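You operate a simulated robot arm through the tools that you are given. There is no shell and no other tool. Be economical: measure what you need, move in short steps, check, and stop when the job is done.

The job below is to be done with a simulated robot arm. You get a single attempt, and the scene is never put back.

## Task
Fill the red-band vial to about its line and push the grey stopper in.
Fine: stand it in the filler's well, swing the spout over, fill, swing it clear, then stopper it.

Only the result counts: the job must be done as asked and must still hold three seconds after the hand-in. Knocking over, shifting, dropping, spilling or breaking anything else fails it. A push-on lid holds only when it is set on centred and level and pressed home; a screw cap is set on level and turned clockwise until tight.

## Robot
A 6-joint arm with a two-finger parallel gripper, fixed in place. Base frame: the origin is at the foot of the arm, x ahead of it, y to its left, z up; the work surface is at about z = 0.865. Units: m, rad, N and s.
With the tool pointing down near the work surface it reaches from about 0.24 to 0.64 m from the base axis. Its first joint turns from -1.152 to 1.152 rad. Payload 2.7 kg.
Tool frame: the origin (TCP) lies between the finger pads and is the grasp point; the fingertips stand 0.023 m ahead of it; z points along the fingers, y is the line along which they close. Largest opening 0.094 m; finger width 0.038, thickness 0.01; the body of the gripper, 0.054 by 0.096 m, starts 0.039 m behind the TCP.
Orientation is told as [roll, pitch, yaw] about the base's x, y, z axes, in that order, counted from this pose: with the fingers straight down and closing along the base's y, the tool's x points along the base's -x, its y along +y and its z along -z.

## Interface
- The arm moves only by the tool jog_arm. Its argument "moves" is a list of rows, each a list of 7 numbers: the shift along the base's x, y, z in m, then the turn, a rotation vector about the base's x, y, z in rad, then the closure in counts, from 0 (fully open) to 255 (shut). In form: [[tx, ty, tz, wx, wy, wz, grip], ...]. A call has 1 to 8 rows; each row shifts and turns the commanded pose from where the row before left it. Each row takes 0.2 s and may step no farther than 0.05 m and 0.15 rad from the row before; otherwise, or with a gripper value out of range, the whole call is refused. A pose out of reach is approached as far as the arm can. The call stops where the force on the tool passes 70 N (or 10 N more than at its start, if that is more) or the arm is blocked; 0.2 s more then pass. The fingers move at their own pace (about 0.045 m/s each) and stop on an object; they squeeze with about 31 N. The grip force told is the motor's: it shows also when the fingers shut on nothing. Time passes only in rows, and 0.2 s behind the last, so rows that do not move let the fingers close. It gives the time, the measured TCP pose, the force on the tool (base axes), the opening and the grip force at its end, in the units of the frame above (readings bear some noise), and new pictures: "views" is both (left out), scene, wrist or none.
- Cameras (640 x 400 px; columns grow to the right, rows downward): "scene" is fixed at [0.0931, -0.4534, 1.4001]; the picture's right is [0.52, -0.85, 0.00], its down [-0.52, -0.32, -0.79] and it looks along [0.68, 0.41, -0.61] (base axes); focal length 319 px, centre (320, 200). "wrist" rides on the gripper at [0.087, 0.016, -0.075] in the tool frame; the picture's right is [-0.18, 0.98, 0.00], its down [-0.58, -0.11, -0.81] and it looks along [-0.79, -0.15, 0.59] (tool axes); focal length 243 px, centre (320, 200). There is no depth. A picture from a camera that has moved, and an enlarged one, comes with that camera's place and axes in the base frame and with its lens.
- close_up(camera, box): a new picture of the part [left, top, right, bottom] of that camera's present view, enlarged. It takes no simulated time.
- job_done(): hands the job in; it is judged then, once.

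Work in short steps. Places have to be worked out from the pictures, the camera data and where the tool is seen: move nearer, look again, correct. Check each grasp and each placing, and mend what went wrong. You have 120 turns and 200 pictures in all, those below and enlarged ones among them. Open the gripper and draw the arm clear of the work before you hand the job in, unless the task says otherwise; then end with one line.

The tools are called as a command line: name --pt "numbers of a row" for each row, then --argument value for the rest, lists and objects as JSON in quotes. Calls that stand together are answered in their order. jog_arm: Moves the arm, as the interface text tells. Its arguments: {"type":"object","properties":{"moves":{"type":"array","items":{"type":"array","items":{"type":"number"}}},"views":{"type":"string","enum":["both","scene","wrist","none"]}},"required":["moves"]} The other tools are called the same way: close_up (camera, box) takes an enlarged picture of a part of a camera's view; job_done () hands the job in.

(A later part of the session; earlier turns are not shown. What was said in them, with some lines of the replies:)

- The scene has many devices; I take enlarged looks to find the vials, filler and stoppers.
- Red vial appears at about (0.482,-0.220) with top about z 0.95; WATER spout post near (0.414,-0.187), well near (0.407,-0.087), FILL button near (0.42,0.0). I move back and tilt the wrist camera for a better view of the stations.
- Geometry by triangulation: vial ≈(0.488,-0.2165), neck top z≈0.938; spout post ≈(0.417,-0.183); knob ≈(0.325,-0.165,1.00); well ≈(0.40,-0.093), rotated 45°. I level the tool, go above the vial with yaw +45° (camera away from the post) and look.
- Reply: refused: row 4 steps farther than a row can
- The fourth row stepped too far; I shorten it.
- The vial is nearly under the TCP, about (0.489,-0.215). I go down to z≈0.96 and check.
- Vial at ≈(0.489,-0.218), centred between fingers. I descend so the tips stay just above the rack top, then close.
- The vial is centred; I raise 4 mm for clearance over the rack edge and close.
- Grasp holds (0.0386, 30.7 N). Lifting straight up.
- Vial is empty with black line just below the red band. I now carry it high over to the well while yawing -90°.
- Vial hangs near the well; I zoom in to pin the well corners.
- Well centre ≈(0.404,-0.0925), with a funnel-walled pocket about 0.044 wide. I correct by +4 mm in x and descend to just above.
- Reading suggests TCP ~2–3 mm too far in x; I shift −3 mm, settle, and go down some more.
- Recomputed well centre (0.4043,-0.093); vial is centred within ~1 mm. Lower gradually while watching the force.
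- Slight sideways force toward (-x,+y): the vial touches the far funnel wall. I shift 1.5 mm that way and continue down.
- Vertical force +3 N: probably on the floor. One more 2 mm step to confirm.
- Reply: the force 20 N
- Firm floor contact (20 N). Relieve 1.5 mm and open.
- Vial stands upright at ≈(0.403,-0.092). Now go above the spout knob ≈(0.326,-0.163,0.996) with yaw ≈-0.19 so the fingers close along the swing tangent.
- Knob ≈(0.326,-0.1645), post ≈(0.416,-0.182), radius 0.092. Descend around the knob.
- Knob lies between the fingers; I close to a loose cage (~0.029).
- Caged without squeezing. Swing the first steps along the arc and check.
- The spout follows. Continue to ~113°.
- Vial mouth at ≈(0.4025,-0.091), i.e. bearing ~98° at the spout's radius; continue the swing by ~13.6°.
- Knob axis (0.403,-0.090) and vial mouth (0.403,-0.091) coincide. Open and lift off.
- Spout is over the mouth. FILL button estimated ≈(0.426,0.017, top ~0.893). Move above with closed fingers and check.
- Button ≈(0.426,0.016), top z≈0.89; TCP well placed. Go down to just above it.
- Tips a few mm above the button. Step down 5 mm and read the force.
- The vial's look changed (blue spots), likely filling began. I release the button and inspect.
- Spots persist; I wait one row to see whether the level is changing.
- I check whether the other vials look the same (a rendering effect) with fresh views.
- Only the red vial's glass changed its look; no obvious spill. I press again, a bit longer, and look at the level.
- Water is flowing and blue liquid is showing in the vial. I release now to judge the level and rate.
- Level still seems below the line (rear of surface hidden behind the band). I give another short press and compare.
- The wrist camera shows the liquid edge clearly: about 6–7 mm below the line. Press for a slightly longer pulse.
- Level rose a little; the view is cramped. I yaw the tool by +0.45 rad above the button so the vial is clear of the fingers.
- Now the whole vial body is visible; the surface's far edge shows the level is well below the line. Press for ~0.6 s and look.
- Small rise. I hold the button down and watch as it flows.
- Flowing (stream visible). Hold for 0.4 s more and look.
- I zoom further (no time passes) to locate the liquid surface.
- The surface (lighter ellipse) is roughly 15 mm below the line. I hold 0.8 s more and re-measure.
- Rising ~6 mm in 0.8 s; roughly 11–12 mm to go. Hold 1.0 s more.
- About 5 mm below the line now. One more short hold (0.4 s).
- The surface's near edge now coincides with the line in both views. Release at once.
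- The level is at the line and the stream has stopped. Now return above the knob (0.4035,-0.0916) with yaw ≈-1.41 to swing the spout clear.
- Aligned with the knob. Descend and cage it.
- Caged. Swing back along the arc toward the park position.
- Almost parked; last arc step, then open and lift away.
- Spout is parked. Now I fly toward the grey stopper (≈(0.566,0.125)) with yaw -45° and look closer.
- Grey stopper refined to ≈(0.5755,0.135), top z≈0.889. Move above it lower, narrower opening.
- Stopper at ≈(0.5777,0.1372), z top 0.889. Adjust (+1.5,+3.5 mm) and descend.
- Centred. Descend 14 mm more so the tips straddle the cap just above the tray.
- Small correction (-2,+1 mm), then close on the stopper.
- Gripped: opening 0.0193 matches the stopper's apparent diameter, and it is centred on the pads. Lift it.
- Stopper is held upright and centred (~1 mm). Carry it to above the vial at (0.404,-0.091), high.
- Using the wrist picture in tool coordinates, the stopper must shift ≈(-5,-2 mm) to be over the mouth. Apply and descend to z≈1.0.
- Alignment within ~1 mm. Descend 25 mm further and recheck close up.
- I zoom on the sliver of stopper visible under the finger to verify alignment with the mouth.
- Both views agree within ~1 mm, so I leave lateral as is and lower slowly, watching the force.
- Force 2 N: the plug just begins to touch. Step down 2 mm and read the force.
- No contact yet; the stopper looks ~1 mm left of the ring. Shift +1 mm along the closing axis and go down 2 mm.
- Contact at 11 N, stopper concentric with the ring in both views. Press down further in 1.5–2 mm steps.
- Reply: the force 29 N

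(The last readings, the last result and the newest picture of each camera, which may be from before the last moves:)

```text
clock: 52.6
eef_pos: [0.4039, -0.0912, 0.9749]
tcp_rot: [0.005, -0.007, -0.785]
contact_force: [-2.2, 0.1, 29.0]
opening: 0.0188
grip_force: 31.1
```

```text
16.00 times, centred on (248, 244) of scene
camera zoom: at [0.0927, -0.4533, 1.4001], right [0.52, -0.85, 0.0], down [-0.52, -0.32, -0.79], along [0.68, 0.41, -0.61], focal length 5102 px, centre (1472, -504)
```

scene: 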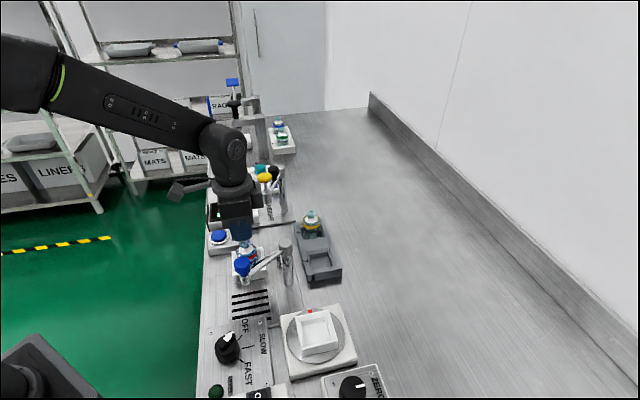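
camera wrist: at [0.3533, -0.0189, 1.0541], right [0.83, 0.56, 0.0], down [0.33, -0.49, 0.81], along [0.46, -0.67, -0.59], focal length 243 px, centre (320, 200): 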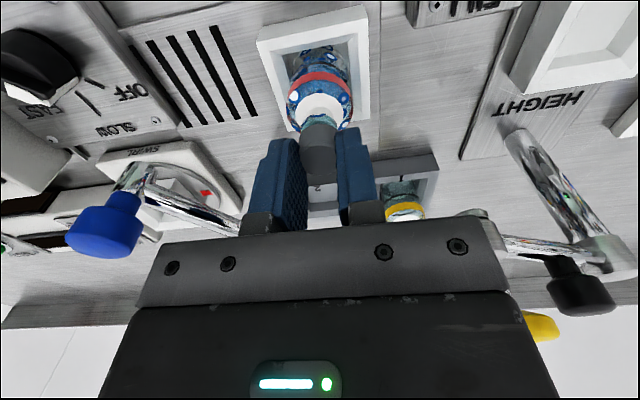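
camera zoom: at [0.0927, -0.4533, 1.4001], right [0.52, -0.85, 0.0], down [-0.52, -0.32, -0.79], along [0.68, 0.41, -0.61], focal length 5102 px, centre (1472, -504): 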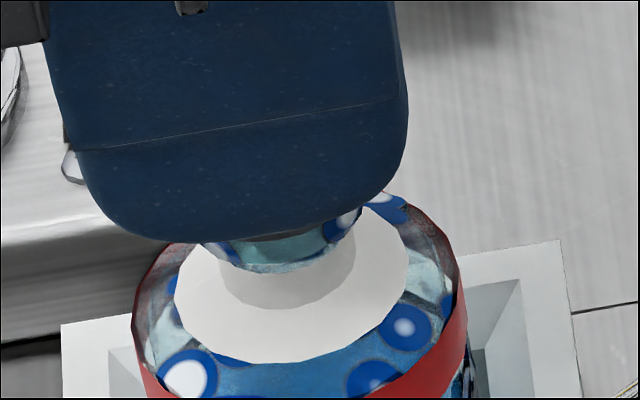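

No progress at 29 N: the plug may be on the rim. I lift a bit and rotate the gripper (yaw -149°) so the scene camera can see the stopper between the fingers.

jog_arm --pt "0 0 0.01 0 0 0 230" --pt "0 0 0.03 0 0 -0.145 230" --pt "0 0 0.02 0 0 -0.145 230" --pt "0 0 0 0 0 -0.145 230" --pt "0 0 0 0 0 -0.145 230" --pt "0 0 0 0 0 -0.145 230" --pt "0 0 0 0 0 -0.145 230" --pt "0 0 0 0 0 -0.145 230" --views "none"

jog_arm --pt "0 0 0 0 0 -0.145 230" --pt "0 0 0 0 0 -0.145 230" --pt "0 0 0 0 0 -0.145 230" --pt "0 0 0 0 0 -0.145 230" --pt "0 0 0 0 0 -0.145 230" --pt "0 0 0 0 0 -0.1 230" --pt "0 0 0 0 0 0 230" --views "both"

close_up --camera "scene" --box '[222, 205, 270, 255]'

close_up --camera "wrist" --box '[270, 60, 370, 200]'

```text
clock: 54.4
eef_pos: [0.4013, -0.0903, 1.0334]
tcp_rot: [-0.001, -0.002, -1.805]
contact_force: [0.2, 0.2, -1.5]
opening: 0.019
grip_force: 31.2
```

```text
clock: 56.0
eef_pos: [0.4026, -0.0911, 1.0328]
tcp_rot: [0.001, -0.001, -2.628]
contact_force: [0.2, -0.5, -1.4]
opening: 0.0191
grip_force: 31.2
camera wrist: at [0.4858, -0.0634, 1.108], right [0.32, -0.95, 0.0], down [-0.56, -0.19, 0.81], along [-0.76, -0.26, -0.59], focal length 243 px, centre (320, 200)
```

scene: 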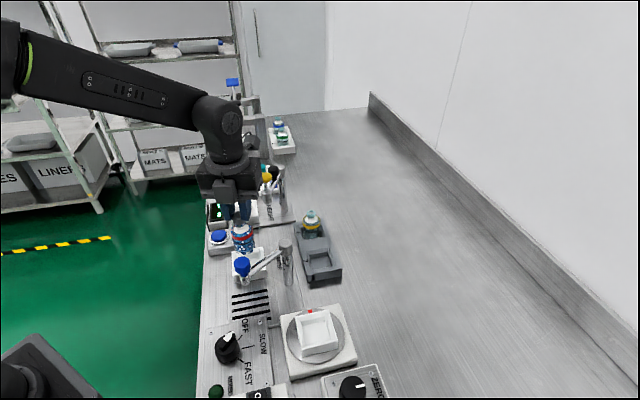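
wrist: 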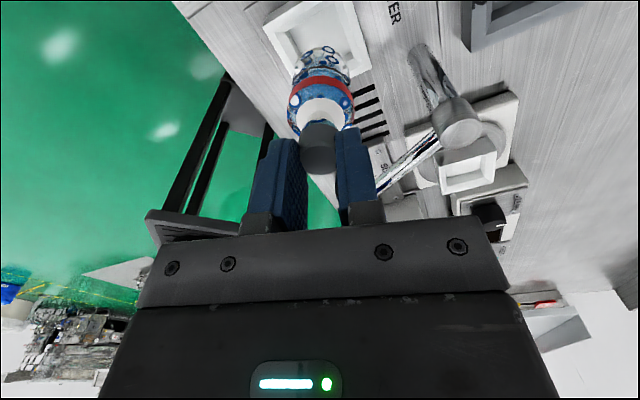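

```text
8.00 times, centred on (246, 230) of scene
camera zoom: at [0.0931, -0.4534, 1.4001], right [0.52, -0.85, 0.0], down [-0.52, -0.32, -0.79], along [0.68, 0.41, -0.61], focal length 2551 px, centre (912, -40)
```

zoom: 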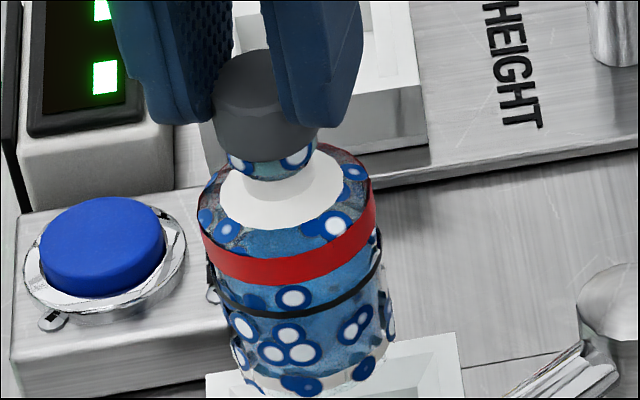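

```text
2.86 times, centred on (320, 130) of wrist
camera zoom: at [0.4858, -0.0634, 1.108], right [0.32, -0.95, 0.0], down [-0.56, -0.19, 0.81], along [-0.76, -0.26, -0.59], focal length 693 px, centre (320, 400)
```

zoom: 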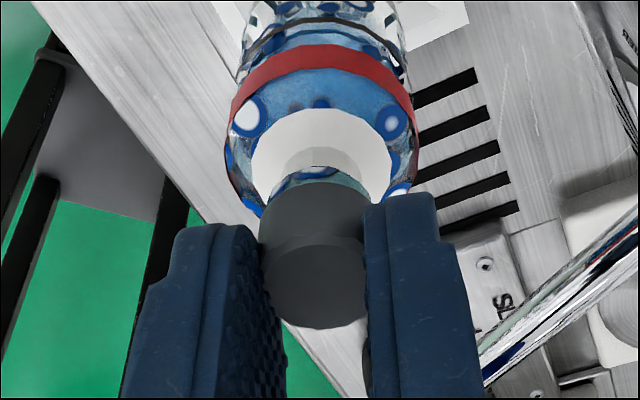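

The vial came up with the stopper: the plug is in and holding. I take enlarged looks at the seating and fill level while it's visible.

close_up --camera "scene" --box '[242, 212, 266, 236]'

close_up --camera "scene" --box '[240, 224, 276, 256]'

close_up --camera "wrist" --box '[280, 40, 360, 140]'

```text
16.00 times, centred on (254, 224) of scene
camera zoom: at [0.0931, -0.4534, 1.4001], right [0.52, -0.85, 0.0], down [-0.52, -0.32, -0.79], along [0.68, 0.41, -0.61], focal length 5102 px, centre (1376, -184)
```

zoom: 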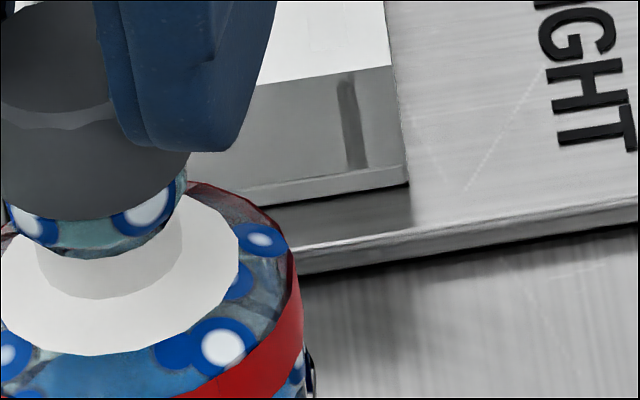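

```text
12.50 times, centred on (258, 240) of scene
camera zoom: at [0.0931, -0.4534, 1.4001], right [0.52, -0.85, 0.0], down [-0.52, -0.32, -0.79], along [0.68, 0.41, -0.61], focal length 3986 px, centre (1095, -300)
```

zoom: 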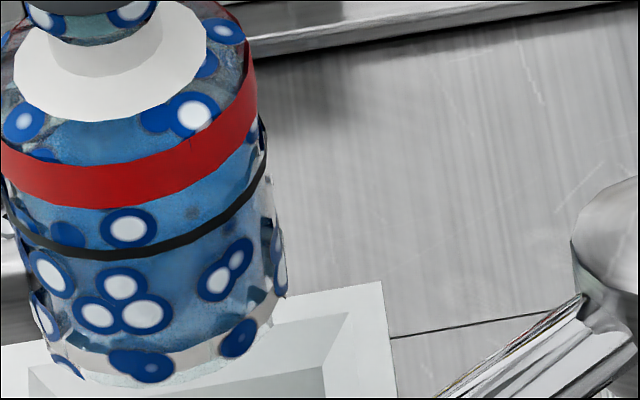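

```text
4.00 times, centred on (320, 90) of wrist
camera zoom: at [0.4858, -0.0634, 1.108], right [0.32, -0.95, 0.0], down [-0.56, -0.19, 0.81], along [-0.76, -0.26, -0.59], focal length 970 px, centre (320, 640)
```

zoom: 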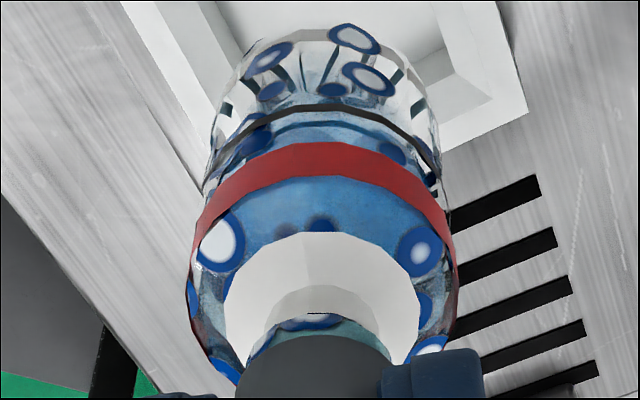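

The flange sits flush on the ring, level, and the liquid is at about the line. I rotate back by exactly the inverse and set the vial down in the well again.

jog_arm --pt "0 0 0 0 0 0.145 230" --pt "0 0 0 0 0 0.145 230" --pt "0 0 0 0 0 0.145 230" --pt "0 0 0 0 0 0.145 230" --pt "0 0 0 0 0 0.145 230" --pt "0 0 0 0 0 0.145 230" --pt "0 0 0 0 0 0.145 230" --pt "0 0 0 0 0 0.145 230" --views "none"

jog_arm --pt "0 0 0 0 0 0.145 230" --pt "0 0 0 0 0 0.145 230" --pt "0 0 0 0 0 0.145 230" --pt "0 0 0 0 0 0.145 230" --pt "0 0 0 0 0 0.1 230" --pt "0 0 0 0 0 0 230" --views "both"

close_up --camera "scene" --box '[222, 215, 286, 275]'

close_up --camera "wrist" --box '[250, 0, 390, 180]'

```text
clock: 57.8
eef_pos: [0.4029, -0.0914, 1.0333]
tcp_rot: [0.001, 0.0, -1.465]
contact_force: [0.4, -0.6, -0.9]
opening: 0.019
grip_force: 30.5
```

```text
clock: 59.2
eef_pos: [0.4029, -0.0898, 1.0328]
tcp_rot: [-0.001, 0.0, -0.784]
contact_force: [-0.6, 0.1, -0.8]
opening: 0.0187
grip_force: 30.9
camera wrist: at [0.3528, -0.018, 1.1085], right [0.82, 0.57, 0.0], down [0.33, -0.49, 0.81], along [0.46, -0.66, -0.59], focal length 243 px, centre (320, 200)
```

scene: 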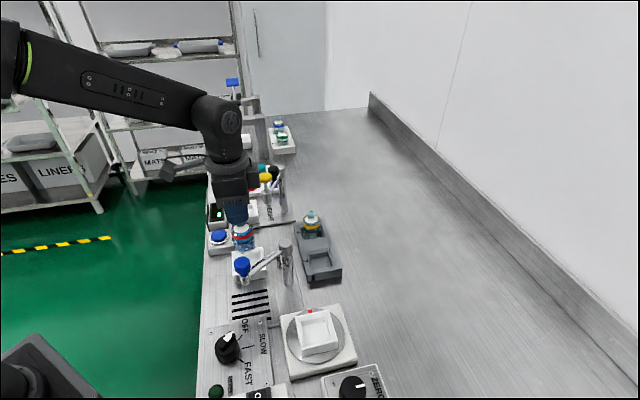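
wrist: 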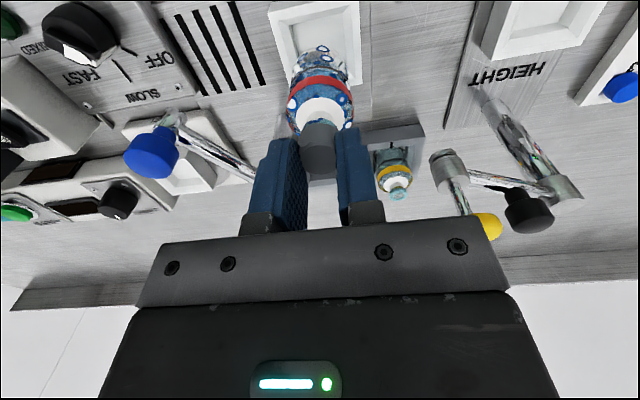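

```text
6.67 times, centred on (254, 245) of scene
camera zoom: at [0.0931, -0.4534, 1.4001], right [0.52, -0.85, 0.0], down [-0.52, -0.32, -0.79], along [0.68, 0.41, -0.61], focal length 2126 px, centre (760, -100)
```

zoom: 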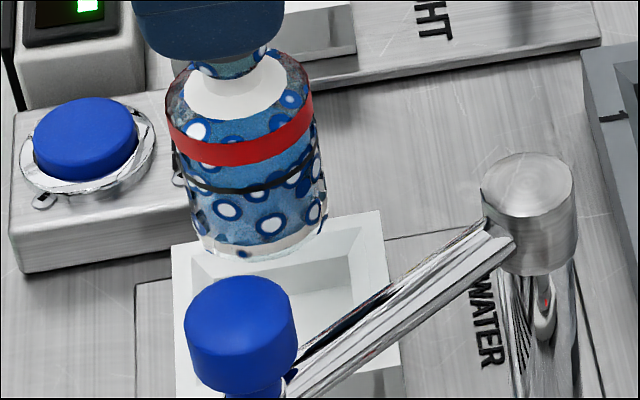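

```text
2.22 times, centred on (320, 90) of wrist
camera zoom: at [0.3528, -0.018, 1.1085], right [0.82, 0.57, 0.0], down [0.33, -0.49, 0.81], along [0.46, -0.66, -0.59], focal length 539 px, centre (320, 444)
```

zoom: 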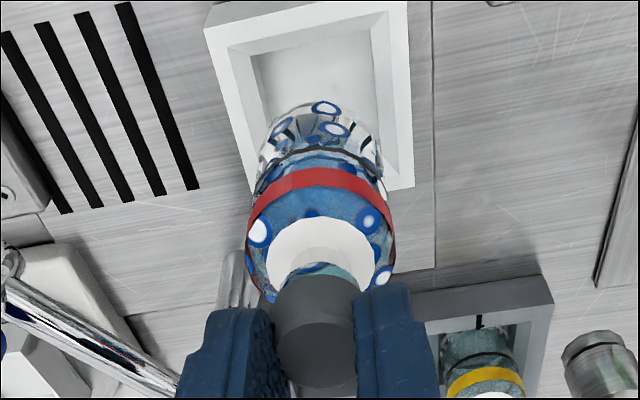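

Vial hangs straight over the well. Lower stepwise.

jog_arm --pt "0 0 -0.03 0 0 0 230" --pt "0 0 -0.012 0 0 0 230" --pt "0 0 0 0 0 0 230" --views "wrist"

jog_arm --pt "0 0 -0.008 0 0 0 230" --pt "0 0 0 0 0 0 230" --views "none"

```text
clock: 60.0
eef_pos: [0.4018, -0.0913, 0.9923]
tcp_rot: [0.0, 0.001, -0.787]
contact_force: [-0.5, 0.0, -0.2]
opening: 0.0189
grip_force: 31.0
camera wrist: at [0.3531, -0.0184, 1.0663], right [0.83, 0.56, 0.0], down [0.33, -0.49, 0.81], along [0.45, -0.67, -0.59], focal length 243 px, centre (320, 200)
```

wrist: 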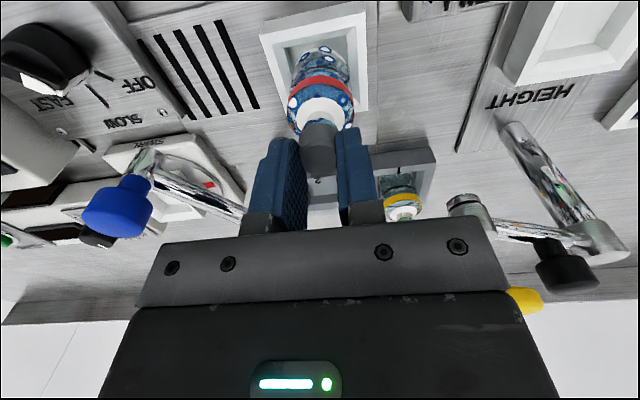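

```text
clock: 60.6
eef_pos: [0.4014, -0.0915, 0.983]
tcp_rot: [0.0, 0.0, -0.787]
contact_force: [1.1, 0.0, 0.1]
opening: 0.019
grip_force: 31.0
```

No resistance; continue to the floor.

jog_arm --pt "0 0 -0.005 0 0 0 230" --pt "0 0 -0.003 0 0 0 230" --pt "0 0 0 0 0 0 230" --views "none"

jog_arm --pt "0 0 -0.002 0 0 0 230" --pt "0 0 0 0 0 0 230" --views "scene"

close_up --camera "scene" --box '[222, 225, 286, 275]'

```text
clock: 61.4
eef_pos: [0.4031, -0.0908, 0.9757]
tcp_rot: [0.001, 0.0, -0.786]
contact_force: [0.5, -0.2, 3.9]
opening: 0.0188
grip_force: 31.2
```

```text
clock: 62.0
eef_pos: [0.4026, -0.0916, 0.9745]
tcp_rot: [0.003, -0.004, -0.786]
contact_force: [-2.2, 2.8, 28.8]
opening: 0.0189
grip_force: 30.7
```

scene: 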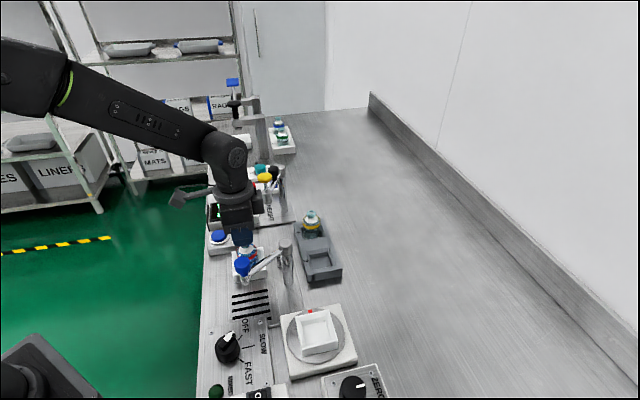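

```text
8.00 times, centred on (254, 250) of scene
camera zoom: at [0.0927, -0.4533, 1.4002], right [0.52, -0.85, 0.0], down [-0.52, -0.32, -0.79], along [0.68, 0.41, -0.61], focal length 2551 px, centre (848, -200)
```

zoom: 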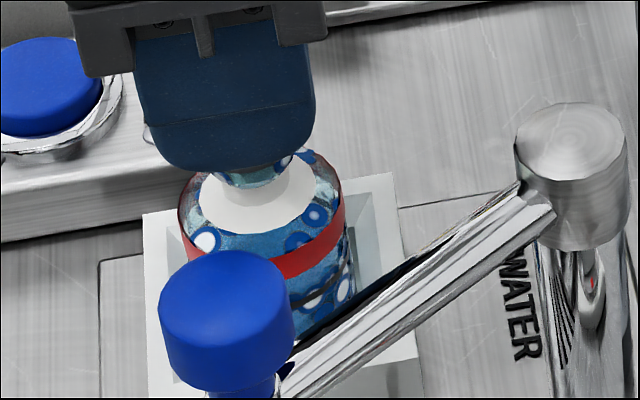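

Back on the floor at the same height. Relieve, open, lift and inspect the stopper.

jog_arm --pt "0 0 0.002 0 0 0 230" --pt "0 0 0 0 0 0 150" --pt "0 0 0 0 0 0 110" --pt "0 0 0 0 0 0 110" --pt "0 0 0.04 0 0 0 110" --pt "0 0 0.05 0 0 0 110" --pt "0 0.05 0 0 0 0 110" --pt "0 0.03 0 0 0 0 110" --views "both"

close_up --camera "scene" --box '[226, 230, 274, 270]'

close_up --camera "wrist" --box '[230, 40, 330, 140]'

```text
clock: 63.8
eef_pos: [0.402, -0.0083, 1.067]
tcp_rot: [0.001, 0.0, -0.788]
contact_force: [0.2, 0.2, 0.5]
opening: 0.0537
grip_force: 0.0
camera wrist: at [0.3521, 0.0652, 1.1398], right [0.83, 0.56, 0.0], down [0.33, -0.49, 0.81], along [0.45, -0.67, -0.59], focal length 243 px, centre (320, 200)
```

scene: 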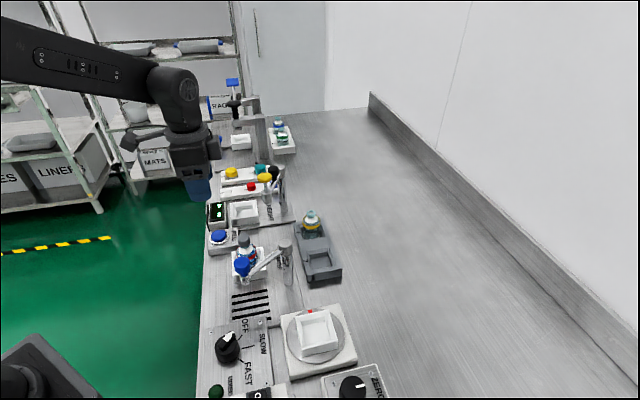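
wrist: 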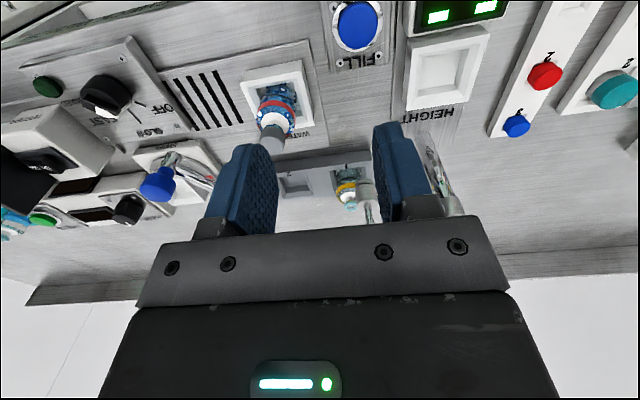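

```text
10.00 times, centred on (250, 250) of scene
camera zoom: at [0.0931, -0.4534, 1.4001], right [0.52, -0.85, 0.0], down [-0.52, -0.32, -0.79], along [0.68, 0.41, -0.61], focal length 3189 px, centre (1020, -300)
```

zoom: 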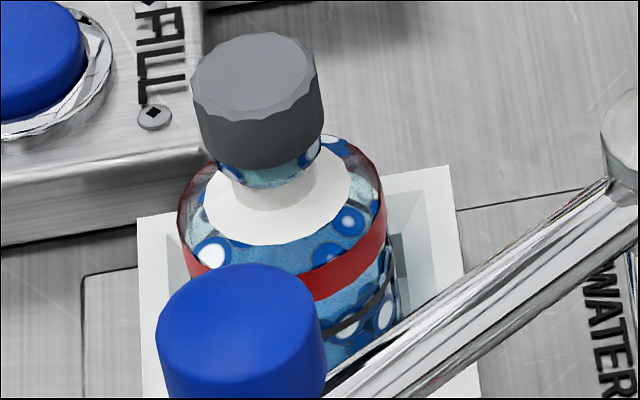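

```text
4.00 times, centred on (280, 90) of wrist
camera zoom: at [0.3521, 0.0652, 1.1398], right [0.83, 0.56, 0.0], down [0.33, -0.49, 0.81], along [0.45, -0.67, -0.59], focal length 970 px, centre (480, 640)
```

zoom: 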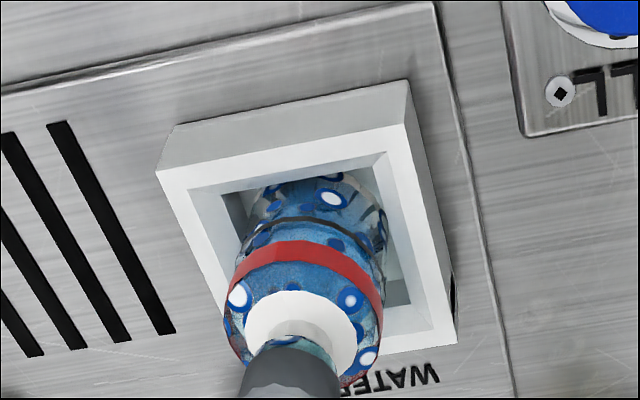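

Stopper sits centred and level. To be certain it's home, I press its top with closed fingers.

jog_arm --pt "0.0005 -0.043 0 0 0 0 255" --pt "0.0005 -0.04 0 0 0 0 255" --pt "0 0 0 0 0 0 255" --pt "0 0 -0.045 0 0 0 255" --pt "0 0 -0.025 0 0 0 255" --pt "0 0 0 0 0 0 255" --views "both"

close_up --camera "scene" --box '[226, 215, 274, 255]'

close_up --camera "wrist" --box '[270, 60, 370, 200]'

```text
clock: 65.2
eef_pos: [0.4043, -0.0901, 0.9956]
tcp_rot: [0.001, 0.0, -0.787]
contact_force: [0.5, 0.1, -0.7]
opening: 0.0
grip_force: 31.0
camera wrist: at [0.3551, -0.0171, 1.0696], right [0.83, 0.56, 0.0], down [0.33, -0.49, 0.81], along [0.46, -0.67, -0.59], focal length 243 px, centre (320, 200)
```

scene: 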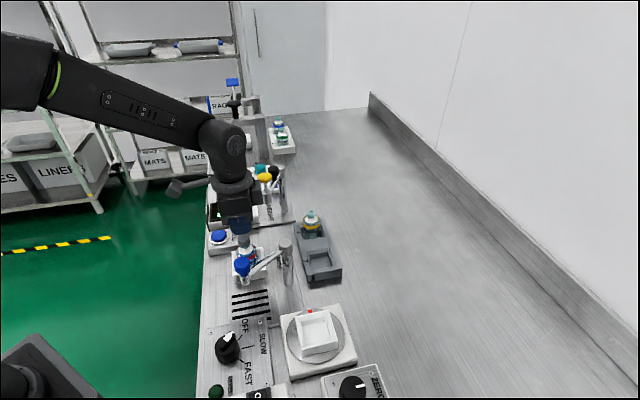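
wrist: 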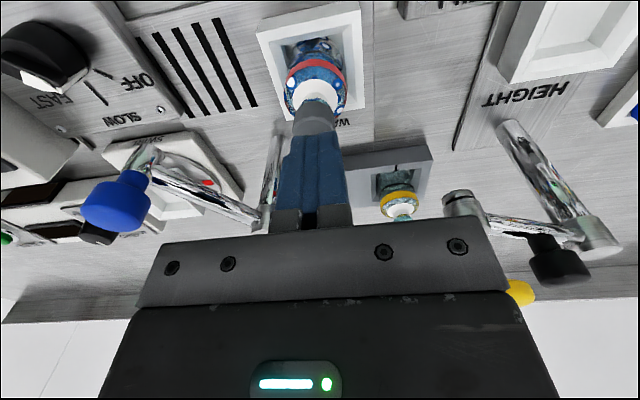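

```text
10.00 times, centred on (250, 235) of scene
camera zoom: at [0.0931, -0.4534, 1.4001], right [0.52, -0.85, 0.0], down [-0.52, -0.32, -0.79], along [0.68, 0.41, -0.61], focal length 3189 px, centre (1020, -150)
```

zoom: 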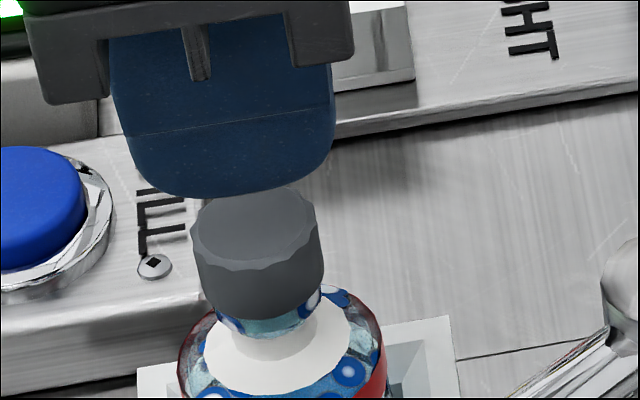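

```text
2.86 times, centred on (320, 130) of wrist
camera zoom: at [0.3551, -0.0171, 1.0696], right [0.83, 0.56, 0.0], down [0.33, -0.49, 0.81], along [0.46, -0.67, -0.59], focal length 693 px, centre (320, 400)
```

zoom: 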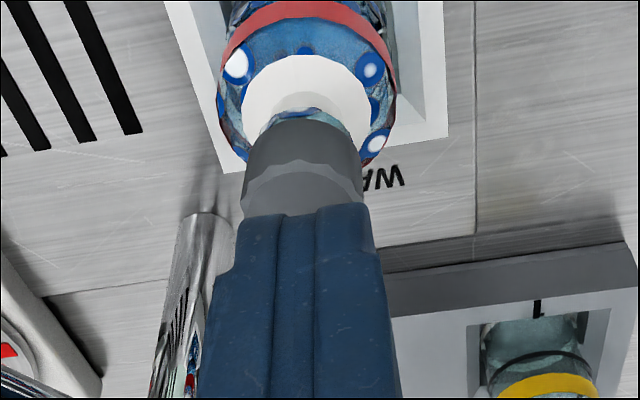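

Fingers sit ~4 mm off-centre on the stopper; shift (+2.8,-2.8 mm) and press down gradually.

jog_arm --pt "0.0028 -0.0028 0 0 0 0 255" --pt "0 0 -0.006 0 0 0 255" --pt "0 0 -0.004 0 0 0 255" --pt "0 0 0 0 0 0 255" --views "none"

close_up --camera "scene" --box '[226, 215, 274, 255]'

```text
clock: 66.2
eef_pos: [0.4067, -0.0934, 0.985]
tcp_rot: [0.001, -0.002, -0.787]
contact_force: [0.0, -0.3, -1.0]
opening: 0.0001
grip_force: 30.9
```

```text
10.00 times, centred on (250, 235) of scene
camera zoom: at [0.0931, -0.4534, 1.4001], right [0.52, -0.85, 0.0], down [-0.52, -0.32, -0.79], along [0.68, 0.41, -0.61], focal length 3189 px, centre (1020, -150)
```

zoom: 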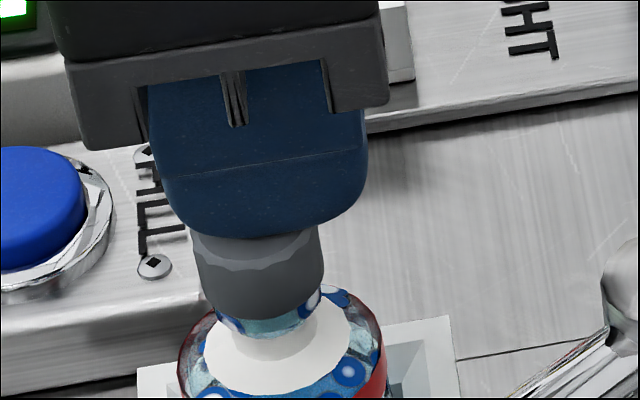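

Well centred now, just above contact. Press in 2 mm steps.

jog_arm --pt "0 0 -0.002 0 0 0 255" --pt "0 0 -0.002 0 0 0 255" --pt "0 0 0 0 0 0 255" --views "none"

jog_arm --pt "0 0 -0.002 0 0 0 255" --pt "0 0 0 0 0 0 255" --views "none"

close_up --camera "scene" --box '[226, 225, 274, 265]'

```text
clock: 67.0
eef_pos: [0.4068, -0.095, 0.9819]
tcp_rot: [0.003, -0.006, -0.785]
contact_force: [-1.0, 1.8, 28.0]
opening: 0.0001
grip_force: 31.2
```

```text
clock: 67.6
eef_pos: [0.4059, -0.0962, 0.9826]
tcp_rot: [0.006, -0.008, -0.784]
contact_force: [-2.5, 5.0, 42.1]
opening: 0.0
grip_force: 30.6
```

```text
10.00 times, centred on (250, 245) of scene
camera zoom: at [0.0925, -0.4532, 1.4002], right [0.52, -0.85, 0.0], down [-0.52, -0.32, -0.79], along [0.68, 0.41, -0.61], focal length 3189 px, centre (1020, -250)
```

zoom: 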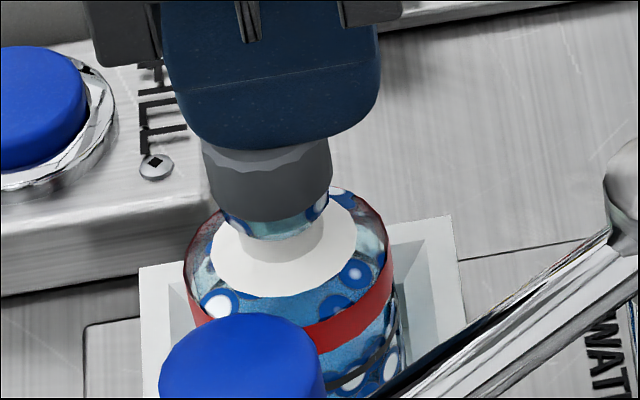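

42 N without any travel: it is home. Lift straight up, draw clear and open.

jog_arm --pt "0 0 0.006 0 0 0 255" --pt "0 0 0.04 0 0 0 255" --pt "0 0 0.05 0 0 0 255" --pt "0 0 0.05 0 0 0 100" --pt "-0.02 0.045 0 0 0 0 0" --pt "-0.02 0.045 0 0 0 0 0" --pt "0 0.04 0.02 0 0 0 0" --pt "0 0 0 0 0 0 0" --views "both"

close_up --camera "scene" --box '[210, 215, 290, 275]'

close_up --camera "scene" --box '[234, 238, 266, 272]'

```text
clock: 69.4
eef_pos: [0.3651, 0.0348, 1.1425]
tcp_rot: [0.0, 0.0, -0.786]
contact_force: [-0.4, 0.0, 0.4]
opening: 0.0939
grip_force: 0.2
camera wrist: at [0.3165, 0.1081, 1.2176], right [0.83, 0.56, 0.0], down [0.33, -0.49, 0.81], along [0.45, -0.67, -0.59], focal length 243 px, centre (320, 200)
```

scene: 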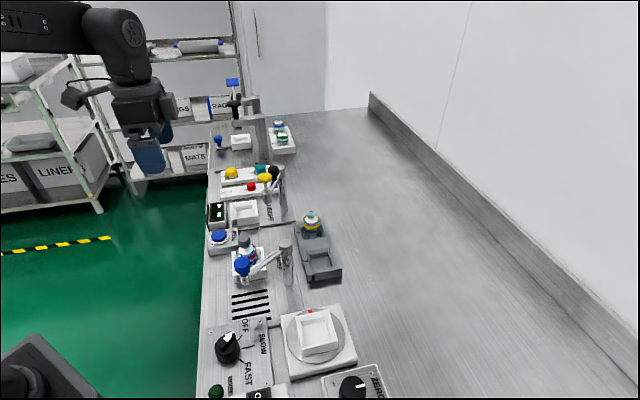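
wrist: 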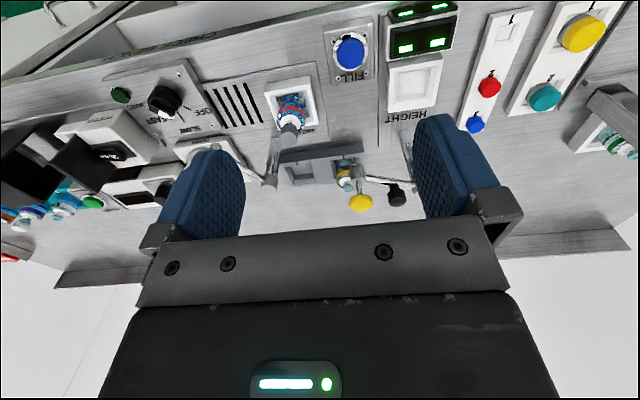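

```text
6.67 times, centred on (250, 245) of scene
camera zoom: at [0.0931, -0.4534, 1.4001], right [0.52, -0.85, 0.0], down [-0.52, -0.32, -0.79], along [0.68, 0.41, -0.61], focal length 2126 px, centre (787, -100)
```

zoom: 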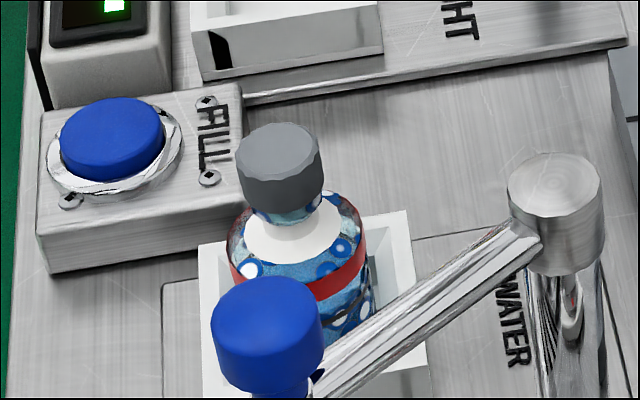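

```text
11.76 times, centred on (250, 255) of scene
camera zoom: at [0.0931, -0.4534, 1.4001], right [0.52, -0.85, 0.0], down [-0.52, -0.32, -0.79], along [0.68, 0.41, -0.61], focal length 3752 px, centre (1144, -447)
```

zoom: 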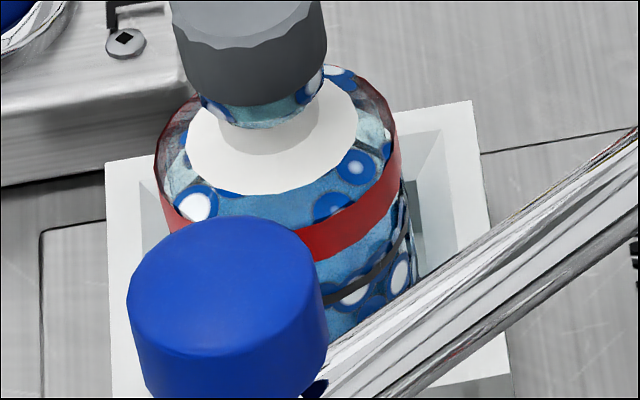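

The vial stands in the well, filled to about the line and stoppered level; the spout is swung clear and the arm is away with the gripper open. Handing in.

job_done

```text
The job is handed in.
```

The red-band vial is in the filler's well, filled to about 2 mm above its line by my reading. The grey stopper is in level and did not move under a 42 N press. The spout is swung clear, and nothing else looked moved or spilled. The vial lifted out with the stopper once during stoppering, so I set it back in the well and pressed again.
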